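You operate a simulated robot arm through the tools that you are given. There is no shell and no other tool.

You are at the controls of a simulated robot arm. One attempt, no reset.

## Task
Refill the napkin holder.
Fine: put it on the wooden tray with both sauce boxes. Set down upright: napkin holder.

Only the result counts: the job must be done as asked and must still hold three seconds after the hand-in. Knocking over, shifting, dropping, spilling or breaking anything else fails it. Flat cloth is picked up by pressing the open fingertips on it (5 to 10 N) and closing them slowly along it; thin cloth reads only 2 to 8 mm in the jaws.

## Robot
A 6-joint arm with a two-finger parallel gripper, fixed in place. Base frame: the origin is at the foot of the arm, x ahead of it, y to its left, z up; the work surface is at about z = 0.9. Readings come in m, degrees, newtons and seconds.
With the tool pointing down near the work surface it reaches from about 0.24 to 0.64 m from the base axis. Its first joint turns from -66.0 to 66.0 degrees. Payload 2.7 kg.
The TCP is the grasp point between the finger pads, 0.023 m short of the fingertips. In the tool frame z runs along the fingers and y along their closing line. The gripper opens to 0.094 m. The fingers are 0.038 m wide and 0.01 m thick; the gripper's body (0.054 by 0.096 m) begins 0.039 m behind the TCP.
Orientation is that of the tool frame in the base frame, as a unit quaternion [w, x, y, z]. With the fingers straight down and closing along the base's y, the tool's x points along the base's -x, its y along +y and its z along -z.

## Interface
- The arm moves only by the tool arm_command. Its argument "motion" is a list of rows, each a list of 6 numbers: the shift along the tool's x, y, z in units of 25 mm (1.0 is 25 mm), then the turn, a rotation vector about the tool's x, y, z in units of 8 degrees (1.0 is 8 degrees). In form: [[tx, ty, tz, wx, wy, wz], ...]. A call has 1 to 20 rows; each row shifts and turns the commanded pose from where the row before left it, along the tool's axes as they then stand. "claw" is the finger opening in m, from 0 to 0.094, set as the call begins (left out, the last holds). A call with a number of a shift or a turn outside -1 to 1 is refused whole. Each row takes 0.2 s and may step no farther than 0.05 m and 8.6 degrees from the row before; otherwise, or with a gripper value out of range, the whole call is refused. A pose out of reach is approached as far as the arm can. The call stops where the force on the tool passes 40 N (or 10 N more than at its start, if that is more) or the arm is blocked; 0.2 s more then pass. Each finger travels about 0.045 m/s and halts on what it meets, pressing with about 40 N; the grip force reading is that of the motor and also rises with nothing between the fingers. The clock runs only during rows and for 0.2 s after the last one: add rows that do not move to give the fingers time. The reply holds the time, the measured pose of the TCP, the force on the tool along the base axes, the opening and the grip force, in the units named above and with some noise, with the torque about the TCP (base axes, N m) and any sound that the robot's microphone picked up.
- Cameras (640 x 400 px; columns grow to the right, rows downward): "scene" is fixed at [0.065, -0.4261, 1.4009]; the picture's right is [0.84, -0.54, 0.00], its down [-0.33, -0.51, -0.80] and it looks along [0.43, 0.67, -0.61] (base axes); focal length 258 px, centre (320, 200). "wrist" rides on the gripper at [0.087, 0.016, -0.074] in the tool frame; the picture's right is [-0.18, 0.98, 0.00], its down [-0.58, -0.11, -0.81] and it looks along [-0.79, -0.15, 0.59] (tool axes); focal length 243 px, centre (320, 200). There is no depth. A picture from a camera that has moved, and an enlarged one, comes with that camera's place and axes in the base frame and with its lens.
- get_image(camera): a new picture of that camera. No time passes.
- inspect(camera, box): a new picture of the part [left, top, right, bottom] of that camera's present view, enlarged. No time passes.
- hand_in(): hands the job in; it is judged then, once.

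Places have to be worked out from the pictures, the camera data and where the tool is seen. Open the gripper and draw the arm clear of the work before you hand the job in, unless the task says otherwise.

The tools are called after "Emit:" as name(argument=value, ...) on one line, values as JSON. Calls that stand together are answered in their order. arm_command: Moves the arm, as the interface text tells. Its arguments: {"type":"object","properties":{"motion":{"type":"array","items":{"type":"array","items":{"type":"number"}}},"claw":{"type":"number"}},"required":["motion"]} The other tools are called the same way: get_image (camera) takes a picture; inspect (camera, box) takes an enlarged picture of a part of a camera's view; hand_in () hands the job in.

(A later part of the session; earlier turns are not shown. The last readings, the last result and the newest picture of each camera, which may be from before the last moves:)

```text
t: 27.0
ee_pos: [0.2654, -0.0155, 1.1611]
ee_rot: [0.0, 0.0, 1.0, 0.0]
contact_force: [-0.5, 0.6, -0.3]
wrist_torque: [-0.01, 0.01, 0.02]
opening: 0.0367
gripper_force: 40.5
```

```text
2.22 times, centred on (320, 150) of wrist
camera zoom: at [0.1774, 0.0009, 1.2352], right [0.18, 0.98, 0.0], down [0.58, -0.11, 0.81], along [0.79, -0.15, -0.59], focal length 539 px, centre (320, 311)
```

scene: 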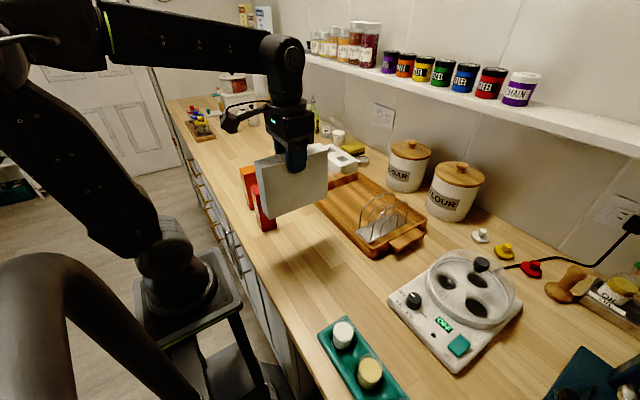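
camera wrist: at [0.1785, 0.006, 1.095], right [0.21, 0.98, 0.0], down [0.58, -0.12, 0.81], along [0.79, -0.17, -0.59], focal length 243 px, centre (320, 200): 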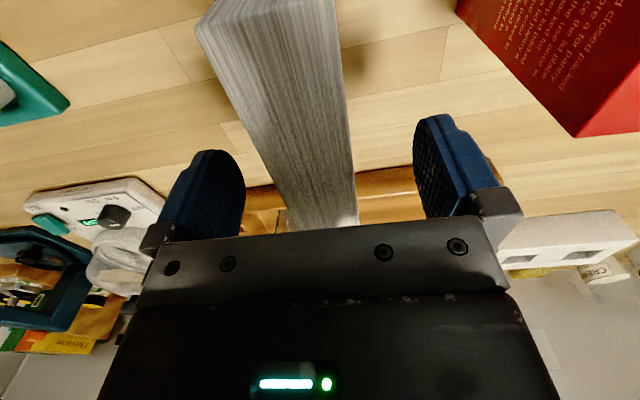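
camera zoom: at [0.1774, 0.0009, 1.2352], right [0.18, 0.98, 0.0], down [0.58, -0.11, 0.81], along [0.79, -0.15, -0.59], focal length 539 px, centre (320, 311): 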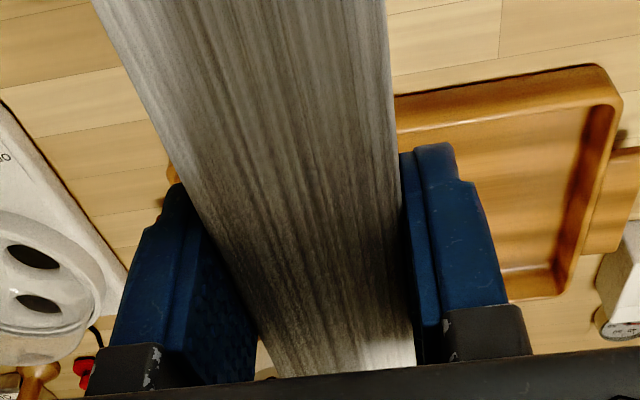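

The stack is lifted and held. I carry it over the holder, retracing the same offset as the holder's release point, with about 3.5 cm clearance above the hoops.

Emit:
arm_command(motion=[[-0.4, -0.11, 0, 0, 0, 0], [-0.7, -0.2, 0, 0, 0, 0], [-0.8, -0.23, 0, 0, 0, 0], [-0.8, -0.23, 0, 0, 0, 0], [-0.8, -0.23, 0, 0, 0, 0], [-0.8, -0.23, 0, 0, 0, 0], [-0.8, -0.23, 0, 0, 0, 0], [-0.8, -0.23, 0, 0, 0, 0], [-0.8, -0.23, 0, 0, 0, 0], [-0.8, -0.23, 0, 0, 0, 0], [-0.8, -0.23, 0, 0, 0, 0], [-0.5, -0.17, 0, 0, 0, 0], [-0.2, -0.08, 0, 0, 0, 0], [0, 0, 0, 0, 0, 0]])

Emit:
inspect(camera="scene", box=[320, 130, 440, 260])

Emit:
get_image(camera="wrist")

```text
t: 30.0
ee_pos: [0.4887, -0.0804, 1.1611]
ee_rot: [0.0, 0.001, 1.0, 0.001]
contact_force: [0.5, 0.8, -0.7]
wrist_torque: [0.0, 0.03, 0.0]
opening: 0.0364
gripper_force: 40.2
```

```text
3.08 times, centred on (380, 195) of scene
camera zoom: at [0.0651, -0.4262, 1.4009], right [0.84, -0.54, 0.0], down [-0.33, -0.51, -0.8], along [0.43, 0.67, -0.61], focal length 795 px, centre (135, 215)
```

zoom: 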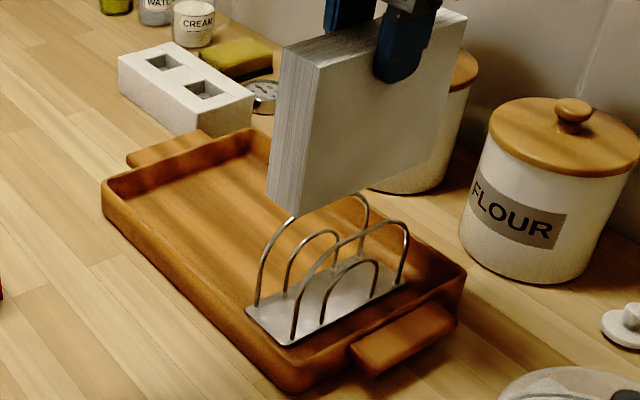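

```text
taken
camera wrist: at [0.4022, -0.0655, 1.235], right [0.18, 0.98, 0.0], down [0.58, -0.11, 0.81], along [0.79, -0.15, -0.59], focal length 243 px, centre (320, 200)
```

wrist: 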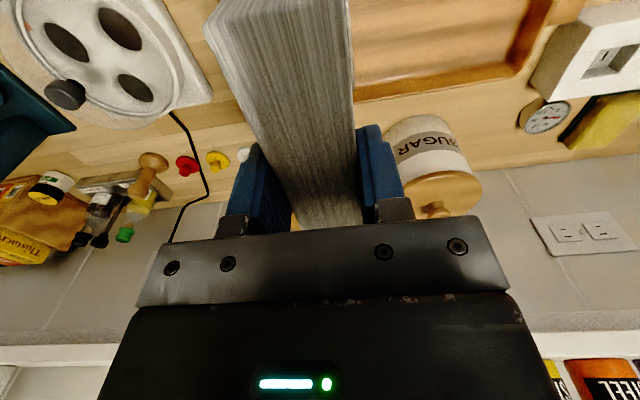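

The stack is above the holder. I finish the remaining 5 mm in x and lower until its bottom is about 8 mm above the hoop tops, then check alignment.

Emit:
arm_command(motion=[[-0.2, 0, 0.2, 0, 0, 0], [0, 0, 0.4, 0, 0, 0], [0, 0, 0.4, 0, 0, 0], [0, 0, 0, 0, 0, 0], [0, 0, 0, 0, 0, 0]])

Emit:
inspect(camera="scene", box=[340, 170, 420, 240])

Emit:
get_image(camera="wrist")

```text
t: 31.2
ee_pos: [0.4933, -0.0812, 1.1368]
ee_rot: [0.0, 0.001, 1.0, 0.0]
contact_force: [0.4, -0.1, -0.5]
wrist_torque: [-0.03, -0.03, -0.01]
opening: 0.0364
gripper_force: 40.0
```

```text
5.71 times, centred on (380, 205) of scene
camera zoom: at [0.0651, -0.4262, 1.4009], right [0.84, -0.54, 0.0], down [-0.33, -0.51, -0.8], along [0.43, 0.67, -0.61], focal length 1477 px, centre (-23, 171)
```

zoom: 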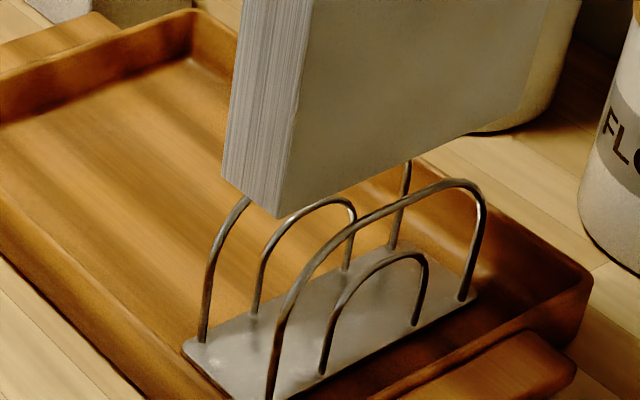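

```text
taken
camera wrist: at [0.4069, -0.0653, 1.2108], right [0.18, 0.98, 0.0], down [0.58, -0.11, 0.81], along [0.79, -0.15, -0.59], focal length 243 px, centre (320, 200)
```

wrist: 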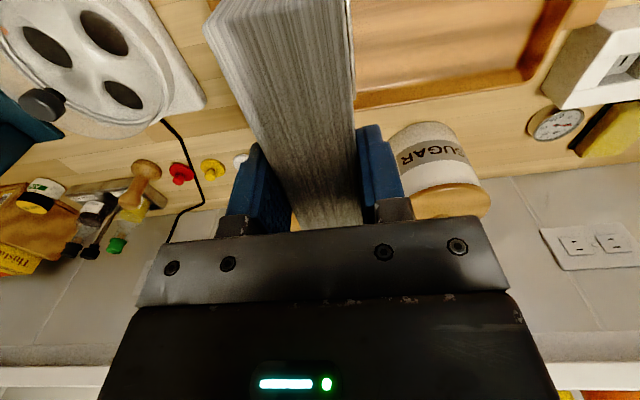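

Scene and dead-reckoned estimates put the hoop midline at y ≈ −0.080, with the stack at −0.081. I nudge +0.7 mm and lower 18 mm slowly so that its bottom enters between the hoops, watching the force.

Emit:
arm_command(motion=[[0, 0.03, 0.1, 0, 0, 0], [0, 0, 0.15, 0, 0, 0], [0, 0, 0.15, 0, 0, 0], [0, 0, 0.15, 0, 0, 0], [0, 0, 0, 0, 0, 0]])

Emit:
inspect(camera="scene", box=[340, 170, 420, 240])

```text
t: 32.4
ee_pos: [0.4959, -0.0804, 1.122]
ee_rot: [-0.001, 0.001, 1.0, 0.0]
contact_force: [0.2, -0.5, -1.4]
wrist_torque: [0.01, 0.04, -0.01]
opening: 0.0362
gripper_force: 39.5
```

```text
5.71 times, centred on (380, 205) of scene
camera zoom: at [0.0651, -0.4262, 1.4009], right [0.84, -0.54, 0.0], down [-0.33, -0.51, -0.8], along [0.43, 0.67, -0.61], focal length 1477 px, centre (-23, 171)
```

zoom: 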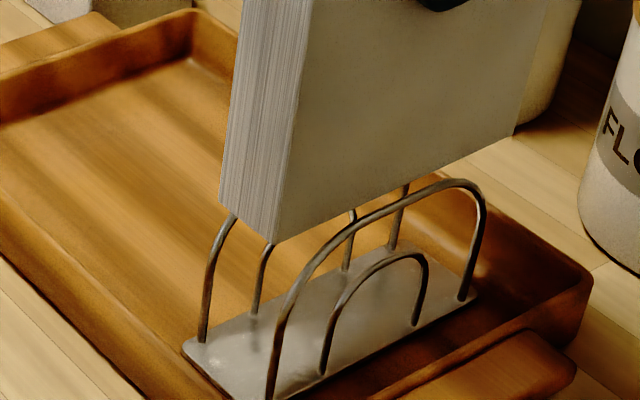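

The stack's bottom is just between the hoop tops and no force is showing. I lower further, 15 mm slowly.

Emit:
arm_command(motion=[[0, 0, 0.1, 0, 0, 0], [0, 0, 0.15, 0, 0, 0], [0, 0, 0.15, 0, 0, 0], [0, 0, 0.2, 0, 0, 0], [0, 0, 0, 0, 0, 0]])

Emit:
inspect(camera="scene", box=[340, 170, 420, 240])

```text
t: 33.6
ee_pos: [0.4948, -0.0804, 1.1075]
ee_rot: [0.0, 0.0, 1.0, 0.0]
contact_force: [0.4, -0.3, -1.0]
wrist_torque: [-0.01, 0.03, 0.03]
opening: 0.0363
gripper_force: 40.0
```

```text
5.71 times, centred on (380, 205) of scene
camera zoom: at [0.0651, -0.4262, 1.4009], right [0.84, -0.54, 0.0], down [-0.33, -0.51, -0.8], along [0.43, 0.67, -0.61], focal length 1477 px, centre (-23, 171)
```

zoom: 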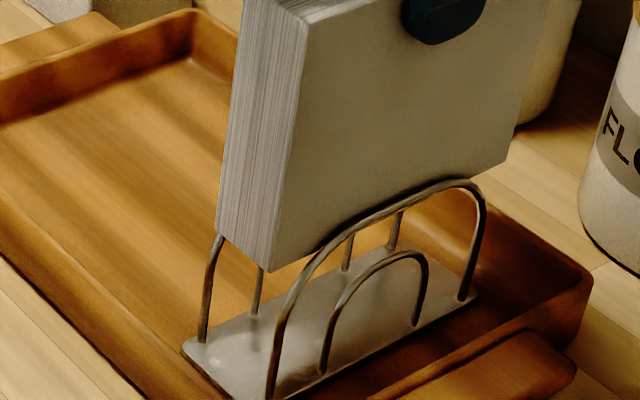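

The stack is inside the slot with no contact force. I keep lowering by 6 cm.

Emit:
arm_command(motion=[[0, 0, 0.2, 0, 0, 0], [0, 0, 0.3, 0, 0, 0], [0, 0, 0.3, 0, 0, 0], [0, 0, 0.3, 0, 0, 0], [0, 0, 0.3, 0, 0, 0], [0, 0, 0.3, 0, 0, 0], [0, 0, 0.3, 0, 0, 0], [0, 0, 0.3, 0, 0, 0], [0, 0, 0.1, 0, 0, 0], [0, 0, 0, 0, 0, 0]])

Emit:
inspect(camera="scene", box=[340, 170, 420, 240])

```text
t: 35.8
ee_pos: [0.495, -0.0796, 1.0475]
ee_rot: [0.0, 0.0, 1.0, 0.0]
contact_force: [-0.1, -0.2, -0.1]
wrist_torque: [-0.02, 0.05, 0.01]
opening: 0.0364
gripper_force: 39.8
```

```text
5.71 times, centred on (380, 205) of scene
camera zoom: at [0.0651, -0.4262, 1.4009], right [0.84, -0.54, 0.0], down [-0.33, -0.51, -0.8], along [0.43, 0.67, -0.61], focal length 1477 px, centre (-23, 171)
```

zoom: 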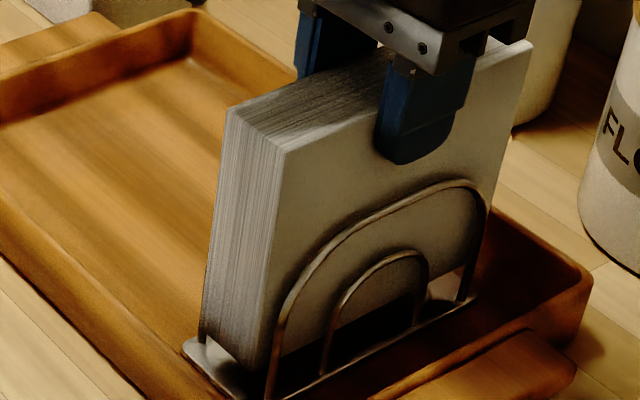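

It's going in cleanly, with about 18 mm left. I lower 13 mm, then use small steps.

Emit:
arm_command(motion=[[0, 0, 0.2, 0, 0, 0], [0, 0, 0.2, 0, 0, 0], [0, 0, 0.12, 0, 0, 0], [0, 0, 0, 0, 0, 0]])

Emit:
inspect(camera="scene", box=[350, 175, 410, 225])

```text
t: 36.8
ee_pos: [0.4953, -0.0804, 1.0354]
ee_rot: [0.0, 0.0, 1.0, 0.0]
contact_force: [-0.4, -1.3, -0.6]
wrist_torque: [-0.01, -0.02, -0.03]
opening: 0.0362
gripper_force: 39.8
```

```text
8.00 times, centred on (380, 200) of scene
camera zoom: at [0.0651, -0.4262, 1.4009], right [0.84, -0.54, 0.0], down [-0.33, -0.51, -0.8], along [0.43, 0.67, -0.61], focal length 2067 px, centre (-160, 200)
```

zoom: 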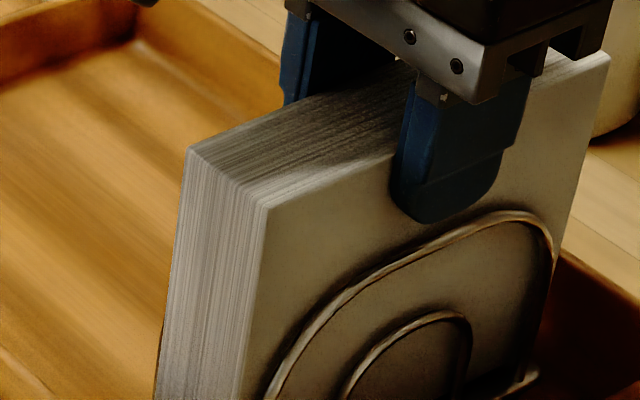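

Emit:
arm_command(motion=[[0, 0, 0.1, 0, 0, 0], [0, 0, 0, 0, 0, 0]])

Emit:
arm_command(motion=[[0, 0, 0.06, 0, 0, 0], [0, 0, 0, 0, 0, 0]])

```text
t: 37.4
ee_pos: [0.4946, -0.0813, 1.0324]
ee_rot: [0.0, 0.001, 1.0, 0.001]
contact_force: [0.0, 0.1, -1.6]
wrist_torque: [0.02, -0.03, -0.01]
opening: 0.0364
gripper_force: 40.1
```

```text
t: 38.0
ee_pos: [0.4948, -0.0808, 1.0322]
ee_rot: [0.0, 0.0, 1.0, 0.001]
contact_force: [0.3, -1.0, -0.6]
wrist_torque: [0.03, -0.02, 0.0]
opening: 0.0364
gripper_force: 40.1
```

The force is still only the weight, with the TCP near 1.031. I continue in about 1 mm steps until contact.

Emit:
arm_command(motion=[[0, 0, 0.05, 0, 0, 0], [0, 0, 0, 0, 0, 0]])

Emit:
inspect(camera="scene", box=[360, 180, 405, 215])

```text
t: 38.6
ee_pos: [0.4943, -0.0806, 1.0305]
ee_rot: [0.001, 0.0, 1.0, -0.001]
contact_force: [-0.6, 1.0, 9.0]
wrist_torque: [0.09, 0.64, -0.03]
opening: 0.0364
gripper_force: 40.1
```

```text
11.43 times, centred on (382, 198) of scene
camera zoom: at [0.0649, -0.4261, 1.4009], right [0.84, -0.54, 0.0], down [-0.33, -0.51, -0.8], along [0.43, 0.67, -0.61], focal length 2954 px, centre (-394, 229)
```

zoom: 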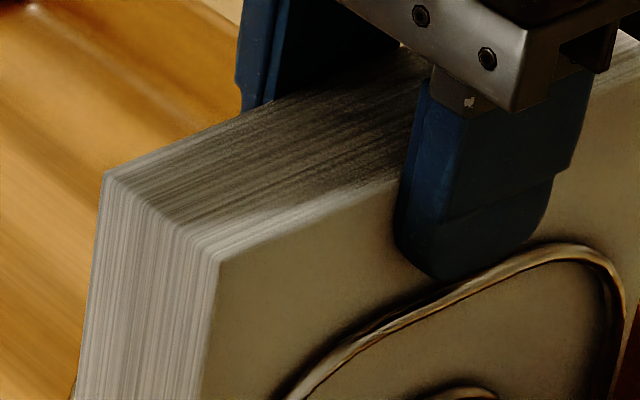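

Contact at 9 N: the stack's bottom is on the plate and the fingertips are still about 3 mm above the hoops. I open the fingers moderately to release it.

Emit:
arm_command(motion=[[0, 0, -0.02, 0, 0, 0], [0, 0, 0, 0, 0, 0], [0, 0, 0, 0, 0, 0], [0, 0, 0, 0, 0, 0]], claw=0.06)

Emit:
inspect(camera="scene", box=[340, 170, 420, 240])

Emit:
inspect(camera="wrist", box=[180, 60, 460, 240])

```text
t: 39.6
ee_pos: [0.4956, -0.0804, 1.0308]
ee_rot: [-0.001, 0.001, 1.0, 0.0]
contact_force: [-0.3, -0.1, -0.5]
wrist_torque: [0.0, -0.02, 0.01]
opening: 0.0599
gripper_force: 0.0
```

```text
5.71 times, centred on (380, 205) of scene
camera zoom: at [0.065, -0.4261, 1.4009], right [0.84, -0.54, 0.0], down [-0.33, -0.51, -0.8], along [0.43, 0.67, -0.61], focal length 1477 px, centre (-23, 171)
```

zoom: 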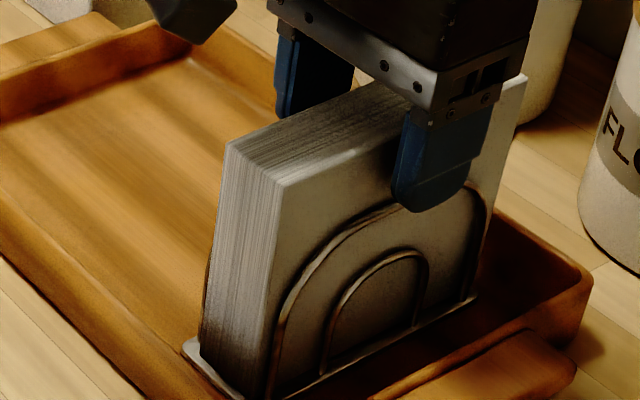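

```text
2.22 times, centred on (320, 150) of wrist
camera zoom: at [0.4077, -0.0649, 1.1038], right [0.18, 0.98, 0.0], down [0.58, -0.11, 0.81], along [0.79, -0.15, -0.59], focal length 539 px, centre (320, 311)
```

zoom: 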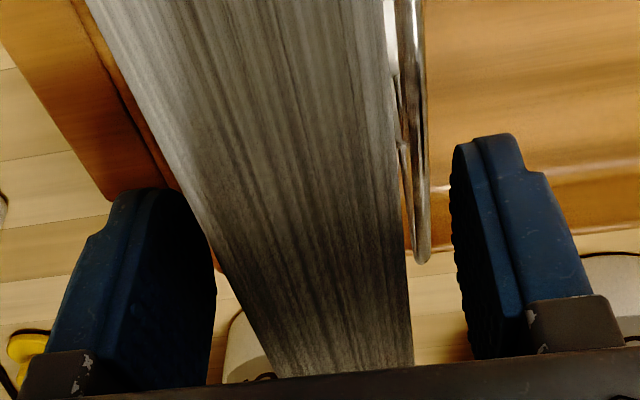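

The napkins are seated in the holder, held between the hoops. I rise straight up clear of the stack, then travel over toward the orange carton at about (0.235, 0.209).

Emit:
arm_command(motion=[[0, 0, -0.3, 0, 0, 0], [0, 0, -0.7, 0, 0, 0], [0, 0, -0.8, 0, 0, 0], [0, 0, -0.9, 0, 0, 0], [0, 0, -0.9, 0, 0, 0], [0, 0, -0.6, 0, 0, 0], [0, 0, 0, 0, 0, 0]])

Emit:
inspect(camera="scene", box=[320, 140, 440, 260])

```text
t: 41.2
ee_pos: [0.4956, -0.0805, 1.134]
ee_rot: [0.0, -0.001, 1.0, 0.001]
contact_force: [0.1, 0.6, -0.6]
wrist_torque: [-0.03, 0.0, -0.03]
opening: 0.0601
gripper_force: 0.0
```

```text
3.33 times, centred on (380, 200) of scene
camera zoom: at [0.065, -0.4261, 1.4009], right [0.84, -0.54, 0.0], down [-0.33, -0.51, -0.8], along [0.43, 0.67, -0.61], focal length 861 px, centre (120, 200)
```

zoom: 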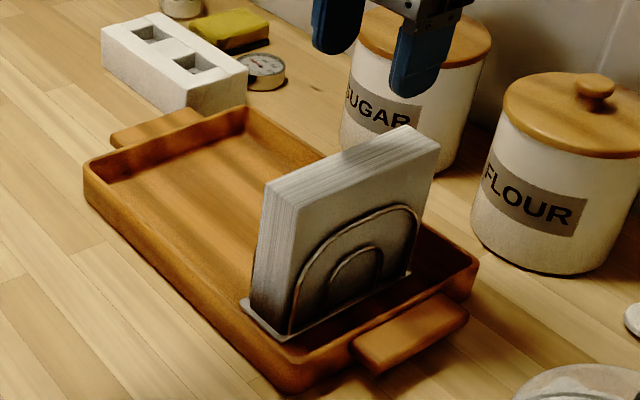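

The refilled holder stands upright in the tray. Next I move above the orange carton.

Emit:
arm_command(motion=[[0.8, 0.9, 0, 0, 0, 0], [0.8, 0.9, 0, 0, 0, 0], [0.8, 0.9, 0, 0, 0, 0], [0.8, 0.9, 0, 0, 0, 0], [0.8, 0.9, 0, 0, 0, 0], [0.8, 0.9, 0, 0, 0, 0], [0.8, 0.9, 0, 0, 0, 0], [0.8, 0.9, 0, 0, 0, 0], [0.8, 0.9, 0, 0, 0, 0], [0.8, 0.9, 0, 0, 0, 0], [0.8, 0.9, 0, 0, 0, 0], [0.8, 0.9, 0, 0, 0, 0], [0.8, 0.78, 0, 0, 0, 0], [0, 0, 0, 0, 0, 0]], claw=0.094)

Emit:
get_image(camera="scene")

Emit:
get_image(camera="wrist")

```text
t: 44.2
ee_pos: [0.2346, 0.2102, 1.1348]
ee_rot: [0.0, 0.0, 1.0, 0.0]
contact_force: [-0.9, 0.5, 0.1]
wrist_torque: [0.02, -0.01, -0.02]
opening: 0.0939
gripper_force: 0.1
```

```text
taken
```

scene: 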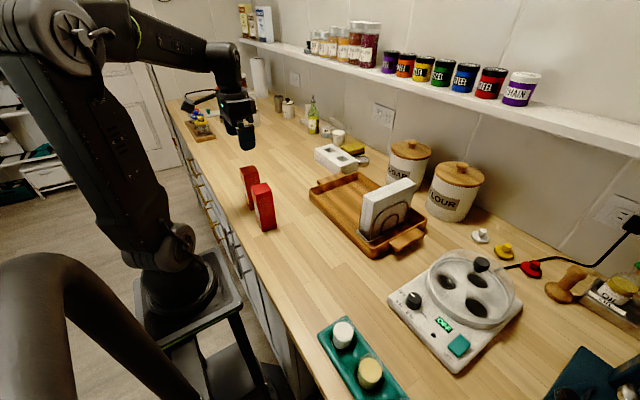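

```text
taken
camera wrist: at [0.1476, 0.2262, 1.2087], right [0.18, 0.98, 0.0], down [0.58, -0.11, 0.81], along [0.79, -0.15, -0.59], focal length 243 px, centre (320, 200)
```

wrist: 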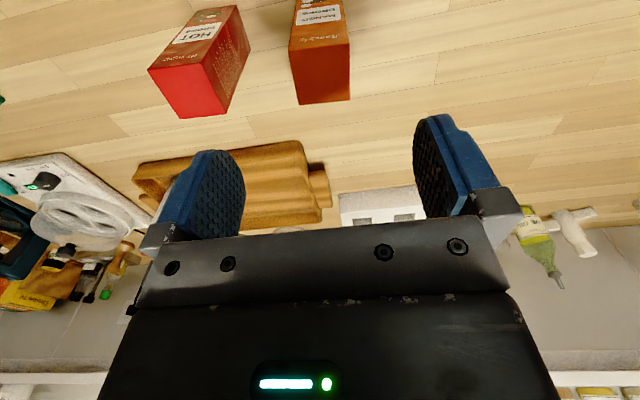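

Emit:
inspect(camera="wrist", box=[140, 0, 400, 130])

Emit:
inspect(camera="scene", box=[225, 150, 295, 240])

```text
2.46 times, centred on (270, 65) of wrist
camera zoom: at [0.1476, 0.2262, 1.2087], right [0.18, 0.98, 0.0], down [0.58, -0.11, 0.81], along [0.79, -0.15, -0.59], focal length 597 px, centre (443, 532)
```

zoom: 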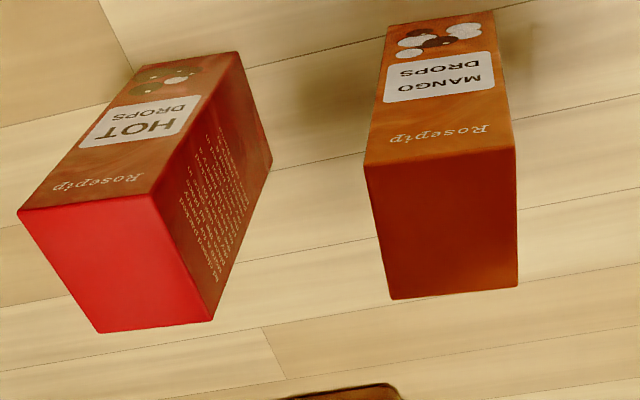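

```text
4.44 times, centred on (260, 195) of scene
camera zoom: at [0.065, -0.4261, 1.4009], right [0.84, -0.54, 0.0], down [-0.33, -0.51, -0.8], along [0.43, 0.67, -0.61], focal length 1149 px, centre (587, 222)
```

zoom: 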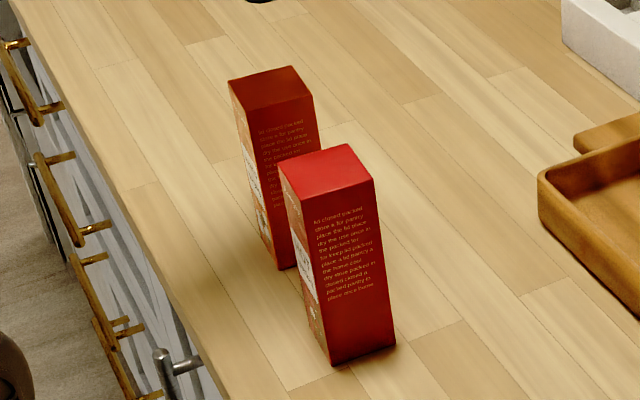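

The carton labels read "HOT DROPS" and "MANGO DROPS". To be sure these are the sauce boxes, I'll look at the other boxes in view: the ones on the shelf and the yellow box at the far right.

Emit:
inspect(camera="scene", box=[225, 0, 385, 75])

Emit:
inspect(camera="wrist", box=[0, 180, 160, 320])

Emit:
inspect(camera="scene", box=[540, 240, 640, 400])

Emit:
inspect(camera="scene", box=[150, 70, 350, 180])

```text
4.00 times, centred on (305, 38) of scene
camera zoom: at [0.065, -0.4261, 1.4009], right [0.84, -0.54, 0.0], down [-0.33, -0.51, -0.8], along [0.43, 0.67, -0.61], focal length 1034 px, centre (380, 850)
```

zoom: 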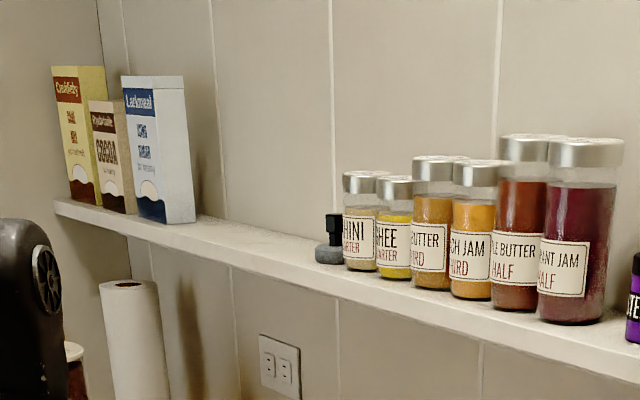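

```text
2.86 times, centred on (80, 250) of wrist
camera zoom: at [0.1476, 0.2262, 1.2087], right [0.18, 0.98, 0.0], down [0.58, -0.11, 0.81], along [0.79, -0.15, -0.59], focal length 693 px, centre (1006, 57)
```

zoom: 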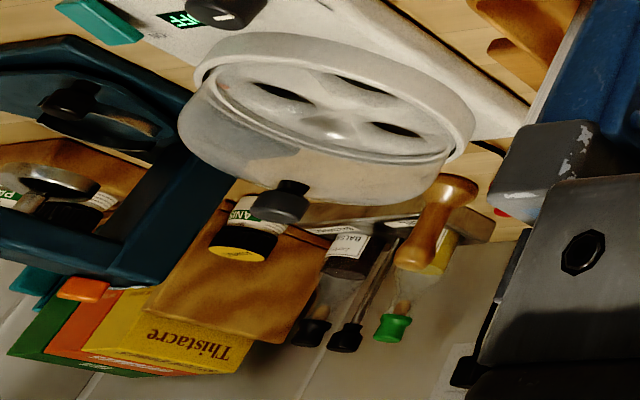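

```text
2.50 times, centred on (590, 320) of scene
camera zoom: at [0.065, -0.4261, 1.4009], right [0.84, -0.54, 0.0], down [-0.33, -0.51, -0.8], along [0.43, 0.67, -0.61], focal length 646 px, centre (-355, -100)
```

zoom: 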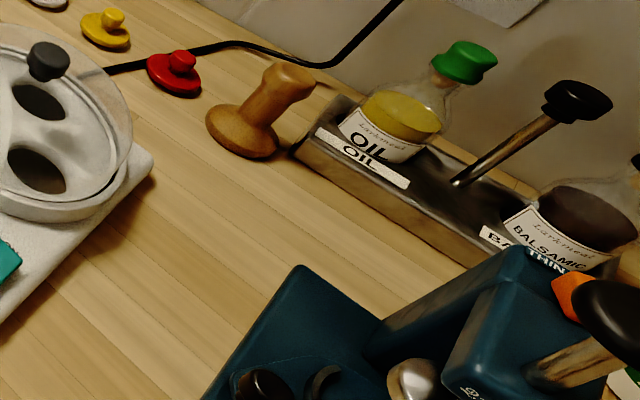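

```text
3.20 times, centred on (250, 125) of scene
camera zoom: at [0.065, -0.4261, 1.4009], right [0.84, -0.54, 0.0], down [-0.33, -0.51, -0.8], along [0.43, 0.67, -0.61], focal length 827 px, centre (544, 440)
```

zoom: 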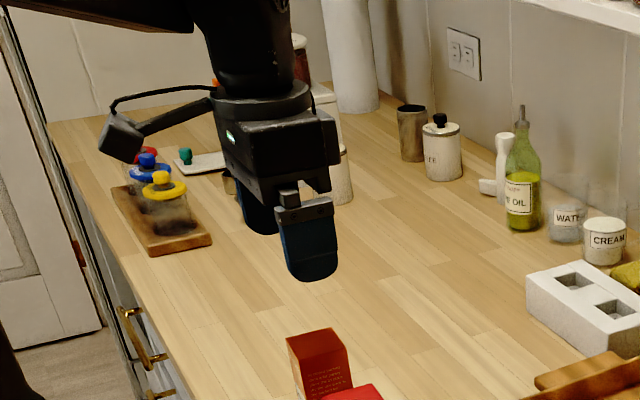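

Those other boxes are cereal, cocoa and tea, so the "HOT DROPS" and "MANGO DROPS" cartons are the sauce boxes. The mango box is centred near (0.237, 0.2095) with yaw ≈ −4.3° and its top at about 1.026. I align the yaw and descend to grip its upper part.

Emit:
arm_command(motion=[[-0.1, -0.01, 0.2, 0, 0, 0.54], [0, 0, 0.8, 0, 0, 0], [0, 0, 0.8, 0, 0, 0], [0, 0, 0.8, 0, 0, 0], [0, 0, 0.8, 0, 0, 0], [0, 0, 0, 0, 0, 0]])

Emit:
get_image(camera="wrist")

Emit:
inspect(camera="scene", box=[215, 110, 295, 210])

```text
t: 45.6
ee_pos: [0.2361, 0.2077, 1.0491]
ee_rot: [0.0, 0.037, 0.999, 0.0]
contact_force: [-0.1, -0.2, 0.4]
wrist_torque: [-0.03, -0.04, 0.01]
opening: 0.0941
gripper_force: 0.0
```

```text
taken
camera wrist: at [0.151, 0.2303, 1.123], right [0.26, 0.97, 0.0], down [0.57, -0.15, 0.81], along [0.78, -0.21, -0.59], focal length 243 px, centre (320, 200)
```

wrist: 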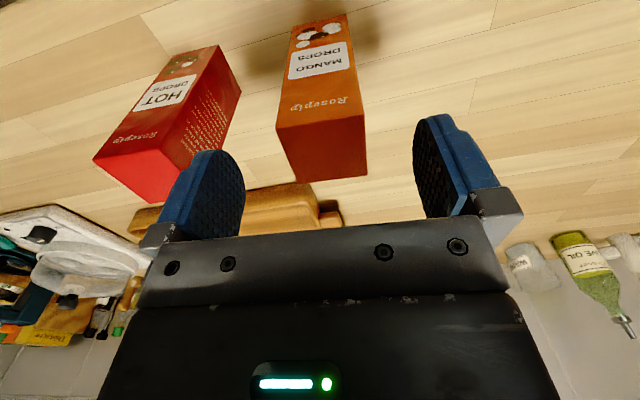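

```text
4.00 times, centred on (255, 160) of scene
camera zoom: at [0.065, -0.4261, 1.4009], right [0.84, -0.54, 0.0], down [-0.33, -0.51, -0.8], along [0.43, 0.67, -0.61], focal length 1034 px, centre (580, 360)
```

zoom: 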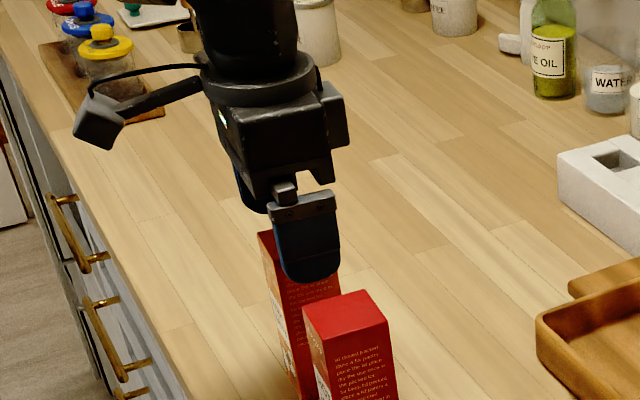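

The box is centred between the fingers at about (0.239, 0.209). I go down the remaining 4.9 cm and then close.

Emit:
arm_command(motion=[[-0.08, 0.03, 0.7, 0, 0, 0], [0, 0, 0.7, 0, 0, 0], [0, 0, 0.56, 0, 0, 0], [0, 0, 0, 0, 0, 0]])

Emit:
get_image(camera="wrist")

```text
t: 46.6
ee_pos: [0.2402, 0.2078, 0.9999]
ee_rot: [0.0, 0.038, 0.999, 0.0]
contact_force: [0.0, 0.1, -0.1]
wrist_torque: [-0.01, -0.01, 0.0]
opening: 0.094
gripper_force: 0.1
```

```text
taken
camera wrist: at [0.1545, 0.2301, 1.0746], right [0.26, 0.97, 0.0], down [0.57, -0.15, 0.81], along [0.78, -0.21, -0.59], focal length 243 px, centre (320, 200)
```

wrist: 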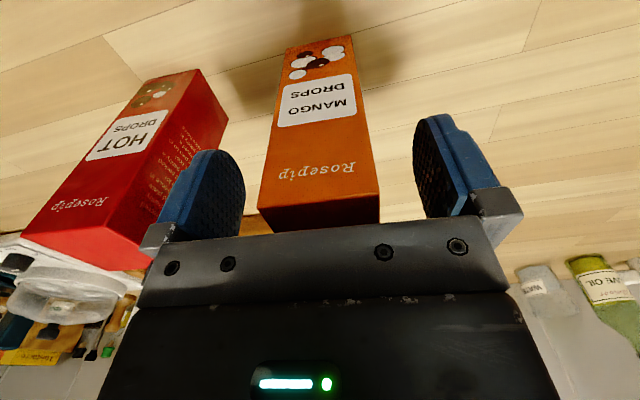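

The box is centred between the pads, and the red box is well clear of the left finger. I close in two stages.

Emit:
arm_command(motion=[[0, 0, 0, 0, 0, 0], [0, 0, 0, 0, 0, 0], [0, 0, 0, 0, 0, 0]], claw=0.052)

Emit:
inspect(camera="wrist", box=[180, 100, 460, 260])

```text
t: 47.4
ee_pos: [0.241, 0.2073, 1.001]
ee_rot: [0.0, 0.038, 0.999, 0.001]
contact_force: [-0.1, -0.7, 0.3]
wrist_torque: [0.01, 0.0, -0.01]
opening: 0.0519
gripper_force: 0.1
```

```text
2.29 times, centred on (320, 180) of wrist
camera zoom: at [0.1545, 0.2301, 1.0749], right [0.26, 0.97, 0.0], down [0.57, -0.15, 0.81], along [0.78, -0.21, -0.59], focal length 555 px, centre (320, 246)
```

zoom: 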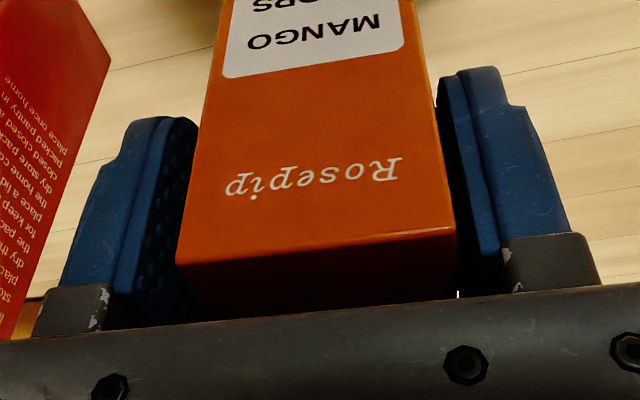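

Emit:
arm_command(motion=[[0, 0, 0, 0, 0, 0], [0, 0, 0, 0, 0, 0], [0, 0, 0, 0, 0, 0]], claw=0.036)

Emit:
inspect(camera="wrist", box=[180, 100, 460, 260])

```text
t: 48.2
ee_pos: [0.2402, 0.2072, 1.0011]
ee_rot: [0.001, 0.037, 0.999, 0.001]
contact_force: [0.8, 2.9, 2.9]
wrist_torque: [0.09, -0.05, 0.03]
opening: 0.0428
gripper_force: 39.8
```

```text
2.29 times, centred on (320, 180) of wrist
camera zoom: at [0.1546, 0.2303, 1.0751], right [0.26, 0.97, 0.0], down [0.57, -0.15, 0.81], along [0.78, -0.21, -0.59], focal length 555 px, centre (320, 246)
```

zoom: 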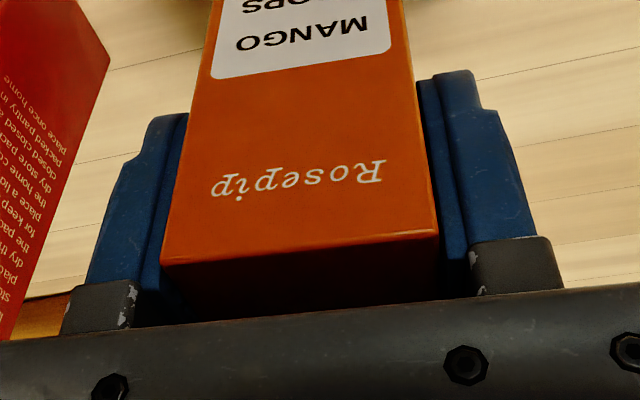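

Gripped at 0.0428. I lift 8 cm straight up and check.

Emit:
arm_command(motion=[[0, 0, -0.2, 0, 0, 0], [0, 0, -0.5, 0, 0, 0], [0, 0, -0.7, 0, 0, 0], [0, 0, -0.7, 0, 0, 0], [0, 0, -0.7, 0, 0, 0], [0, 0, -0.5, 0, 0, 0], [0, 0, 0, 0, 0, -0.54], [0, 0, 0, 0, 0, 0]])

Emit:
inspect(camera="scene", box=[215, 110, 315, 240])

```text
t: 50.0
ee_pos: [0.2375, 0.2093, 1.0849]
ee_rot: [0.001, -0.001, 1.0, -0.001]
contact_force: [-0.1, 0.2, -1.9]
wrist_torque: [-0.03, 0.01, -0.03]
opening: 0.043
gripper_force: 39.7
```

```text
3.08 times, centred on (265, 175) of scene
camera zoom: at [0.0651, -0.4261, 1.4009], right [0.84, -0.54, 0.0], down [-0.33, -0.51, -0.8], along [0.43, 0.67, -0.61], focal length 795 px, centre (489, 277)
```

zoom: 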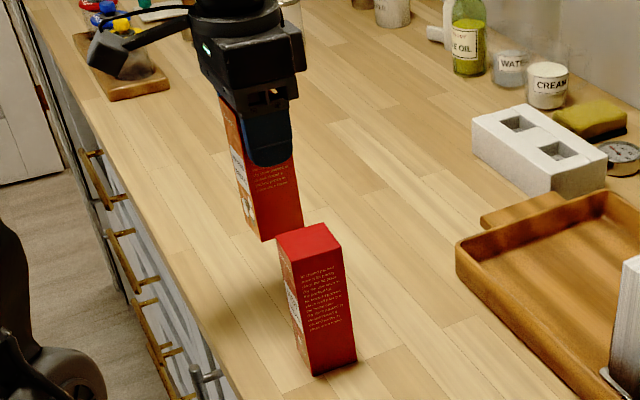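

The mango box is held upright. I carry it over the tray to about (0.49, 0.085).

Emit:
arm_command(motion=[[-0.4, -0.2, 0, 0, 0, 0], [-0.82, -0.4, 0, 0, 0, 0], [-0.82, -0.4, 0, 0, 0, 0], [-0.82, -0.4, 0, 0, 0, 0], [-0.82, -0.4, 0, 0, 0, 0], [-0.82, -0.4, 0, 0, 0, 0], [-0.82, -0.4, 0, 0, 0, 0], [-0.82, -0.4, 0, 0, 0, 0], [-0.82, -0.4, 0, 0, 0, 0], [-0.82, -0.4, 0, 0, 0, 0], [-0.82, -0.4, 0, 0, 0, 0], [-0.82, -0.4, 0, 0, 0, 0], [-0.5, -0.25, 0, 0, 0, 0], [-0.12, -0.09, 0, 0, 0, 0], [0, 0, 0, 0, 0, 0]])

Emit:
inspect(camera="scene", box=[300, 120, 440, 260])

Emit:
get_image(camera="wrist")

```text
t: 53.2
ee_pos: [0.4906, 0.0869, 1.0829]
ee_rot: [0.0, 0.0, 1.0, -0.001]
contact_force: [0.1, -0.7, -1.3]
wrist_torque: [-0.01, -0.01, 0.02]
opening: 0.0425
gripper_force: 40.0
```

```text
2.86 times, centred on (370, 190) of scene
camera zoom: at [0.0651, -0.4261, 1.4009], right [0.84, -0.54, 0.0], down [-0.33, -0.51, -0.8], along [0.43, 0.67, -0.61], focal length 738 px, centre (177, 229)
```

zoom: 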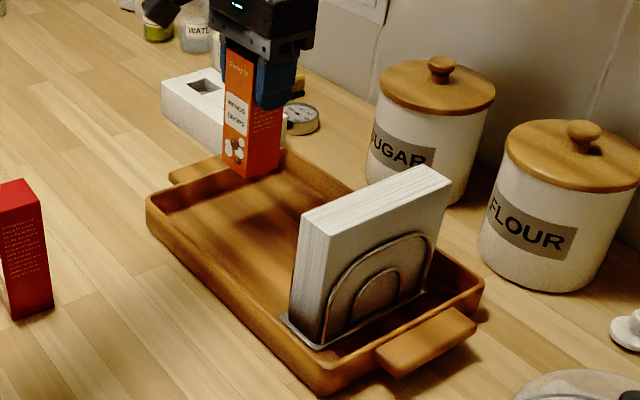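

```text
taken
camera wrist: at [0.4031, 0.1023, 1.1566], right [0.18, 0.98, 0.0], down [0.58, -0.11, 0.81], along [0.79, -0.15, -0.59], focal length 243 px, centre (320, 200)
```

wrist: 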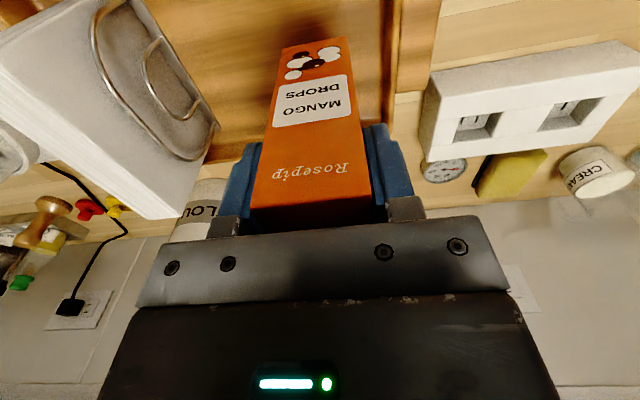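

It's positioned over the free end of the tray. I lower 7 cm, then feel for the floor in small steps (contact expected near TCP z 1.006).

Emit:
arm_command(motion=[[0, 0, 0.3, 0, 0, 0], [0, 0, 0.5, 0, 0, 0], [0, 0, 0.6, 0, 0, 0], [0, 0, 0.6, 0, 0, 0], [0, 0, 0.5, 0, 0, 0], [0, 0, 0.3, 0, 0, 0], [0, 0, 0, 0, 0, 0]])

Emit:
inspect(camera="scene", box=[300, 130, 420, 240])

```text
t: 54.8
ee_pos: [0.4903, 0.0862, 1.0131]
ee_rot: [0.0, 0.0, 1.0, 0.001]
contact_force: [-0.2, -0.1, -1.3]
wrist_torque: [-0.01, -0.01, -0.03]
opening: 0.0427
gripper_force: 40.1
```

```text
3.64 times, centred on (360, 185) of scene
camera zoom: at [0.0651, -0.4261, 1.4009], right [0.84, -0.54, 0.0], down [-0.33, -0.51, -0.8], along [0.43, 0.67, -0.61], focal length 940 px, centre (174, 254)
```

zoom: 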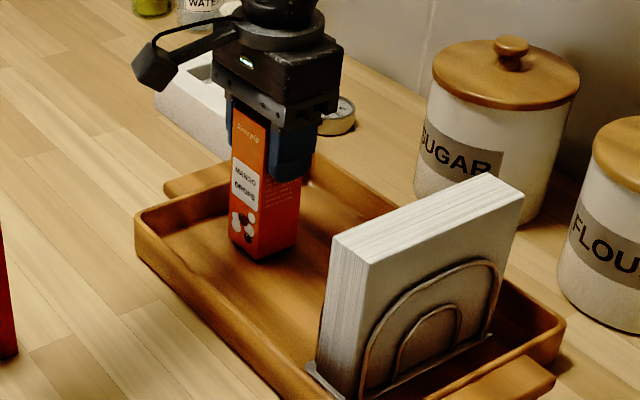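

Emit:
arm_command(motion=[[0, 0, 0.12, 0, 0, 0], [0, 0, 0.08, 0, 0, 0], [0, 0, 0, 0, 0, 0]])

Emit:
arm_command(motion=[[0, 0, 0.06, 0, 0, 0], [0, 0, 0, 0, 0, 0]])

```text
t: 55.6
ee_pos: [0.4906, 0.0877, 1.0087]
ee_rot: [0.0, 0.0, 1.0, -0.001]
contact_force: [1.0, 0.7, -1.3]
wrist_torque: [-0.03, 0.0, -0.01]
opening: 0.0428
gripper_force: 39.7
```

```text
t: 56.2
ee_pos: [0.49, 0.0868, 1.0075]
ee_rot: [0.001, 0.001, 1.0, -0.001]
contact_force: [-0.4, 0.1, 2.1]
wrist_torque: [-0.06, 0.07, 0.01]
opening: 0.0425
gripper_force: 40.7
```

The force is rising (+2.1 N), so the box is touching the floor. I go another half millimetre, then release.

Emit:
arm_command(motion=[[0, 0, 0.02, 0, 0, 0], [0, 0, 0, 0, 0, 0]])

Emit:
arm_command(motion=[[0, 0, 0, 0, 0, 0], [0, 0, 0, 0, 0, 0], [0, 0, 0, 0, 0, 0]], claw=0.07)

Emit:
inspect(camera="scene", box=[300, 130, 420, 240])

Emit:
get_image(camera="wrist")

```text
t: 56.8
ee_pos: [0.4904, 0.0871, 1.0079]
ee_rot: [0.002, 0.0, 1.0, 0.0]
contact_force: [-9.3, 1.0, 19.9]
wrist_torque: [0.01, 0.96, -0.07]
opening: 0.0426
gripper_force: 39.7
```

```text
t: 57.6
ee_pos: [0.4906, 0.0861, 1.0056]
ee_rot: [0.0, 0.0, 1.0, -0.001]
contact_force: [0.6, -0.1, -0.2]
wrist_torque: [0.01, -0.02, 0.0]
opening: 0.07
gripper_force: 0.0
```

```text
3.64 times, centred on (360, 185) of scene
camera zoom: at [0.065, -0.4261, 1.4009], right [0.84, -0.54, 0.0], down [-0.33, -0.51, -0.8], along [0.43, 0.67, -0.61], focal length 940 px, centre (174, 254)
```

zoom: 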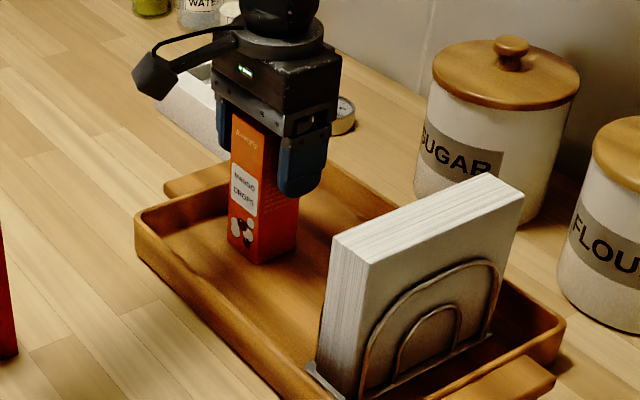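

```text
taken
camera wrist: at [0.4029, 0.1028, 1.0793], right [0.18, 0.98, 0.0], down [0.58, -0.11, 0.81], along [0.79, -0.15, -0.59], focal length 243 px, centre (320, 200)
```

wrist: 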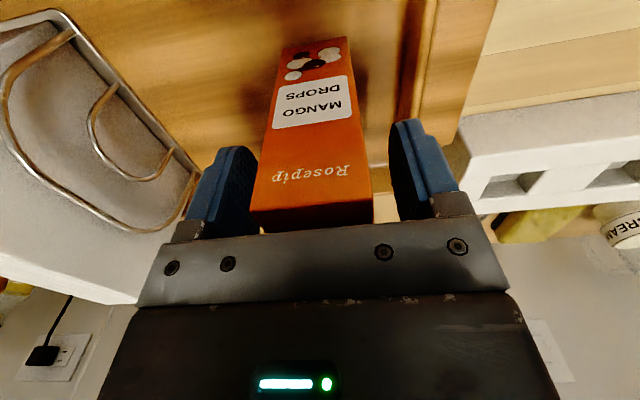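

The mango box stands upright in the tray. I rise clear and move above the hot drops box at about (0.231, 0.103).

Emit:
arm_command(motion=[[0, 0, -0.4, 0, 0, 0], [0, 0, -0.8, 0, 0, 0], [0, 0, -0.9, 0, 0, 0], [0, 0, -0.9, 0, 0, 0], [0, 0, -0.9, 0, 0, 0], [0, 0, -0.9, 0, 0, 0], [0, 0, 0, 0, 0, 0], [0.8, 0.05, 0, 0, 0, 0], [0.8, 0.05, 0, 0, 0, 0], [0.8, 0.05, 0, 0, 0, 0], [0.8, 0.05, 0, 0, 0, 0], [0.8, 0.05, 0, 0, 0, 0], [0.8, 0.05, 0, 0, 0, 0], [0.8, 0.05, 0, 0, 0, 0], [0.8, 0.05, 0, 0, 0, 0], [0.8, 0.05, 0, 0, 0, 0], [0.8, 0.05, 0, 0, 0, 0], [0.8, 0.05, 0, 0, 0, 0], [0.8, 0.06, 0, 0, 0, 0], [0.78, 0.06, 0, 0, 0, 0], [0, 0, 0, 0, 0, 0]], claw=0.07)

```text
refused: the rows must be a list of 1 to 20 entries
```

That call had 21 rows and was refused, so I'll split it: rise first, then travel.

Emit:
arm_command(motion=[[0, 0, -0.4, 0, 0, 0], [0, 0, -0.8, 0, 0, 0], [0, 0, -0.9, 0, 0, 0], [0, 0, -0.9, 0, 0, 0], [0, 0, -0.9, 0, 0, 0], [0, 0, -0.9, 0, 0, 0], [0, 0, 0, 0, 0, 0]], claw=0.07)

Emit:
arm_command(motion=[[0.8, 0.05, 0, 0, 0, 0], [0.8, 0.05, 0, 0, 0, 0], [0.8, 0.05, 0, 0, 0, 0], [0.8, 0.05, 0, 0, 0, 0], [0.8, 0.05, 0, 0, 0, 0], [0.8, 0.05, 0, 0, 0, 0], [0.8, 0.05, 0, 0, 0, 0], [0.8, 0.05, 0, 0, 0, 0], [0.8, 0.05, 0, 0, 0, 0], [0.8, 0.05, 0, 0, 0, 0], [0.8, 0.05, 0, 0, 0, 0], [0.8, 0.06, 0, 0, 0, 0], [0.78, 0.06, 0, 0, 0, 0], [0, 0, 0, 0, 0, 0]], claw=0.094)

Emit:
get_image(camera="scene")

Emit:
get_image(camera="wrist")

```text
t: 59.2
ee_pos: [0.4896, 0.0871, 1.127]
ee_rot: [-0.001, 0.001, 1.0, 0.0]
contact_force: [-0.7, -0.2, 0.5]
wrist_torque: [-0.03, 0.01, 0.0]
opening: 0.07
gripper_force: 0.1
```

```text
t: 62.2
ee_pos: [0.2307, 0.1021, 1.1272]
ee_rot: [0.001, -0.001, 1.0, 0.0]
contact_force: [0.7, 0.1, -0.3]
wrist_torque: [0.03, 0.0, -0.01]
opening: 0.0943
gripper_force: 0.1
```

```text
taken
```

scene: 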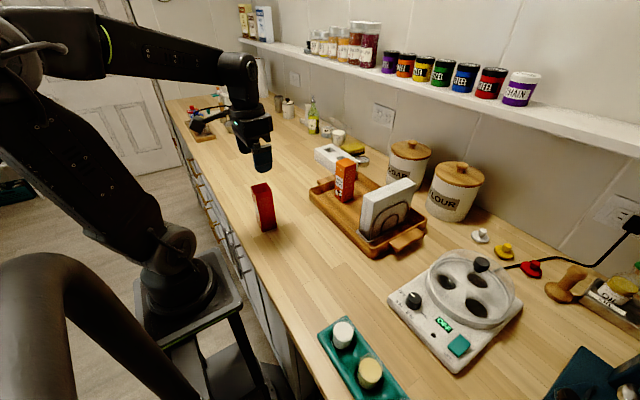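

```text
taken
camera wrist: at [0.1425, 0.1184, 1.2018], right [0.18, 0.98, 0.0], down [0.58, -0.11, 0.81], along [0.79, -0.15, -0.59], focal length 243 px, centre (320, 200)
```

wrist: 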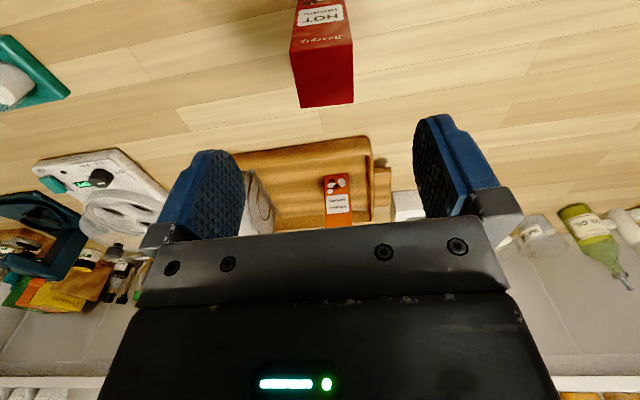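

Emit:
inspect(camera="wrist", box=[240, 0, 400, 120])

```text
3.33 times, centred on (320, 60) of wrist
camera zoom: at [0.1425, 0.1184, 1.2018], right [0.18, 0.98, 0.0], down [0.58, -0.11, 0.81], along [0.79, -0.15, -0.59], focal length 809 px, centre (320, 667)
```

zoom: 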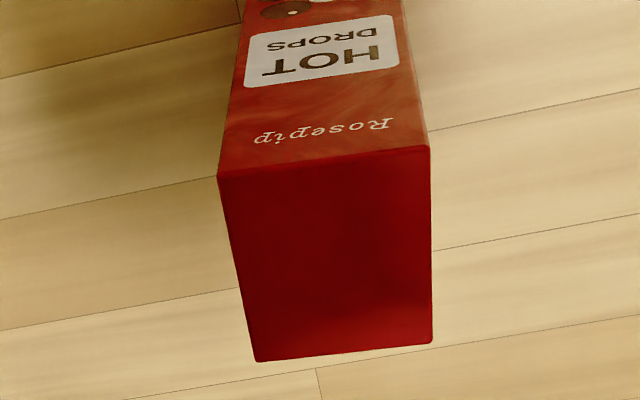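

The hot drops box is centred at about (0.232, 0.104), yaw ≈ −3.5°. I align and descend to z ≈ 1.000.

Emit:
arm_command(motion=[[-0.03, 0.06, 0.2, 0, 0, 0.44], [0, 0, 0.8, 0, 0, 0], [0, 0, 0.8, 0, 0, 0], [0, 0, 0.8, 0, 0, 0], [0, 0, 0.8, 0, 0, 0], [0, 0, 0.8, 0, 0, 0], [0, 0, 0.6, 0, 0, 0], [0, 0, 0.28, 0, 0, 0], [0, 0, 0, 0, 0, 0]])

Emit:
get_image(camera="wrist")

Emit:
inspect(camera="scene", box=[215, 140, 315, 250])

```text
t: 64.2
ee_pos: [0.2325, 0.1033, 0.9988]
ee_rot: [0.0, 0.031, 1.0, -0.001]
contact_force: [0.3, 0.6, 0.4]
wrist_torque: [-0.01, 0.03, -0.02]
opening: 0.0942
gripper_force: 0.0
```

```text
taken
camera wrist: at [0.1458, 0.1246, 1.0718], right [0.24, 0.97, 0.0], down [0.57, -0.14, 0.81], along [0.78, -0.2, -0.59], focal length 243 px, centre (320, 200)
```

wrist: 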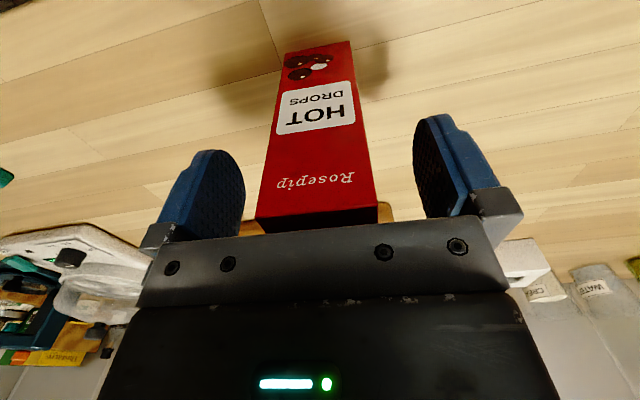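

```text
3.64 times, centred on (265, 195) of scene
camera zoom: at [0.065, -0.4261, 1.4009], right [0.84, -0.54, 0.0], down [-0.33, -0.51, -0.8], along [0.43, 0.67, -0.61], focal length 940 px, centre (520, 218)
```

zoom: 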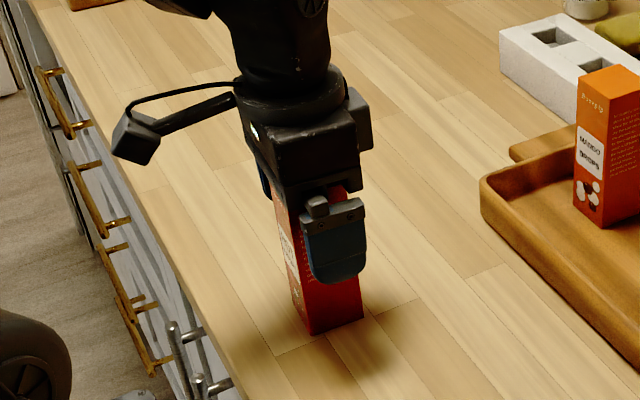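

The box is centred between the pads. I close in two stages.

Emit:
arm_command(motion=[[0, 0, 0, 0, 0, 0], [0, 0, 0, 0, 0, 0], [0, 0, 0, 0, 0, 0]], claw=0.052)

Emit:
arm_command(motion=[[0, 0, 0, 0, 0, 0], [0, 0, 0, 0, 0, 0], [0, 0, 0, 0, 0, 0]], claw=0.036)

Emit:
inspect(camera="wrist", box=[180, 100, 460, 260])

```text
t: 65.0
ee_pos: [0.2321, 0.1037, 0.9996]
ee_rot: [0.0, 0.03, 1.0, 0.0]
contact_force: [-0.6, 0.3, 0.6]
wrist_torque: [0.0, -0.01, 0.04]
opening: 0.0519
gripper_force: 0.1
```

```text
t: 65.8
ee_pos: [0.2322, 0.1027, 0.9979]
ee_rot: [0.0, 0.031, 1.0, -0.001]
contact_force: [-0.3, 0.7, -0.2]
wrist_torque: [0.04, -0.01, 0.0]
opening: 0.0427
gripper_force: 40.0
```

```text
2.29 times, centred on (320, 180) of wrist
camera zoom: at [0.1458, 0.1247, 1.0721], right [0.24, 0.97, 0.0], down [0.57, -0.14, 0.81], along [0.78, -0.2, -0.59], focal length 555 px, centre (320, 246)
```

zoom: 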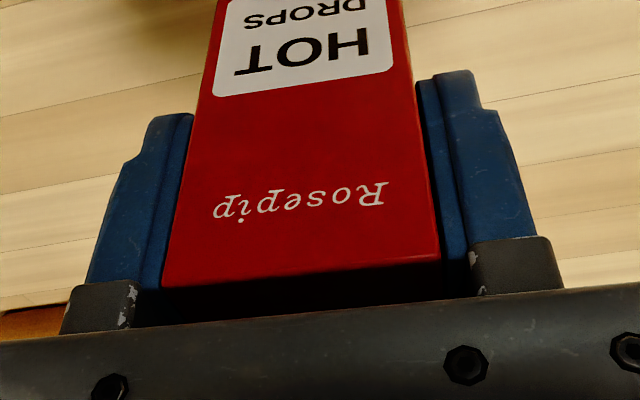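

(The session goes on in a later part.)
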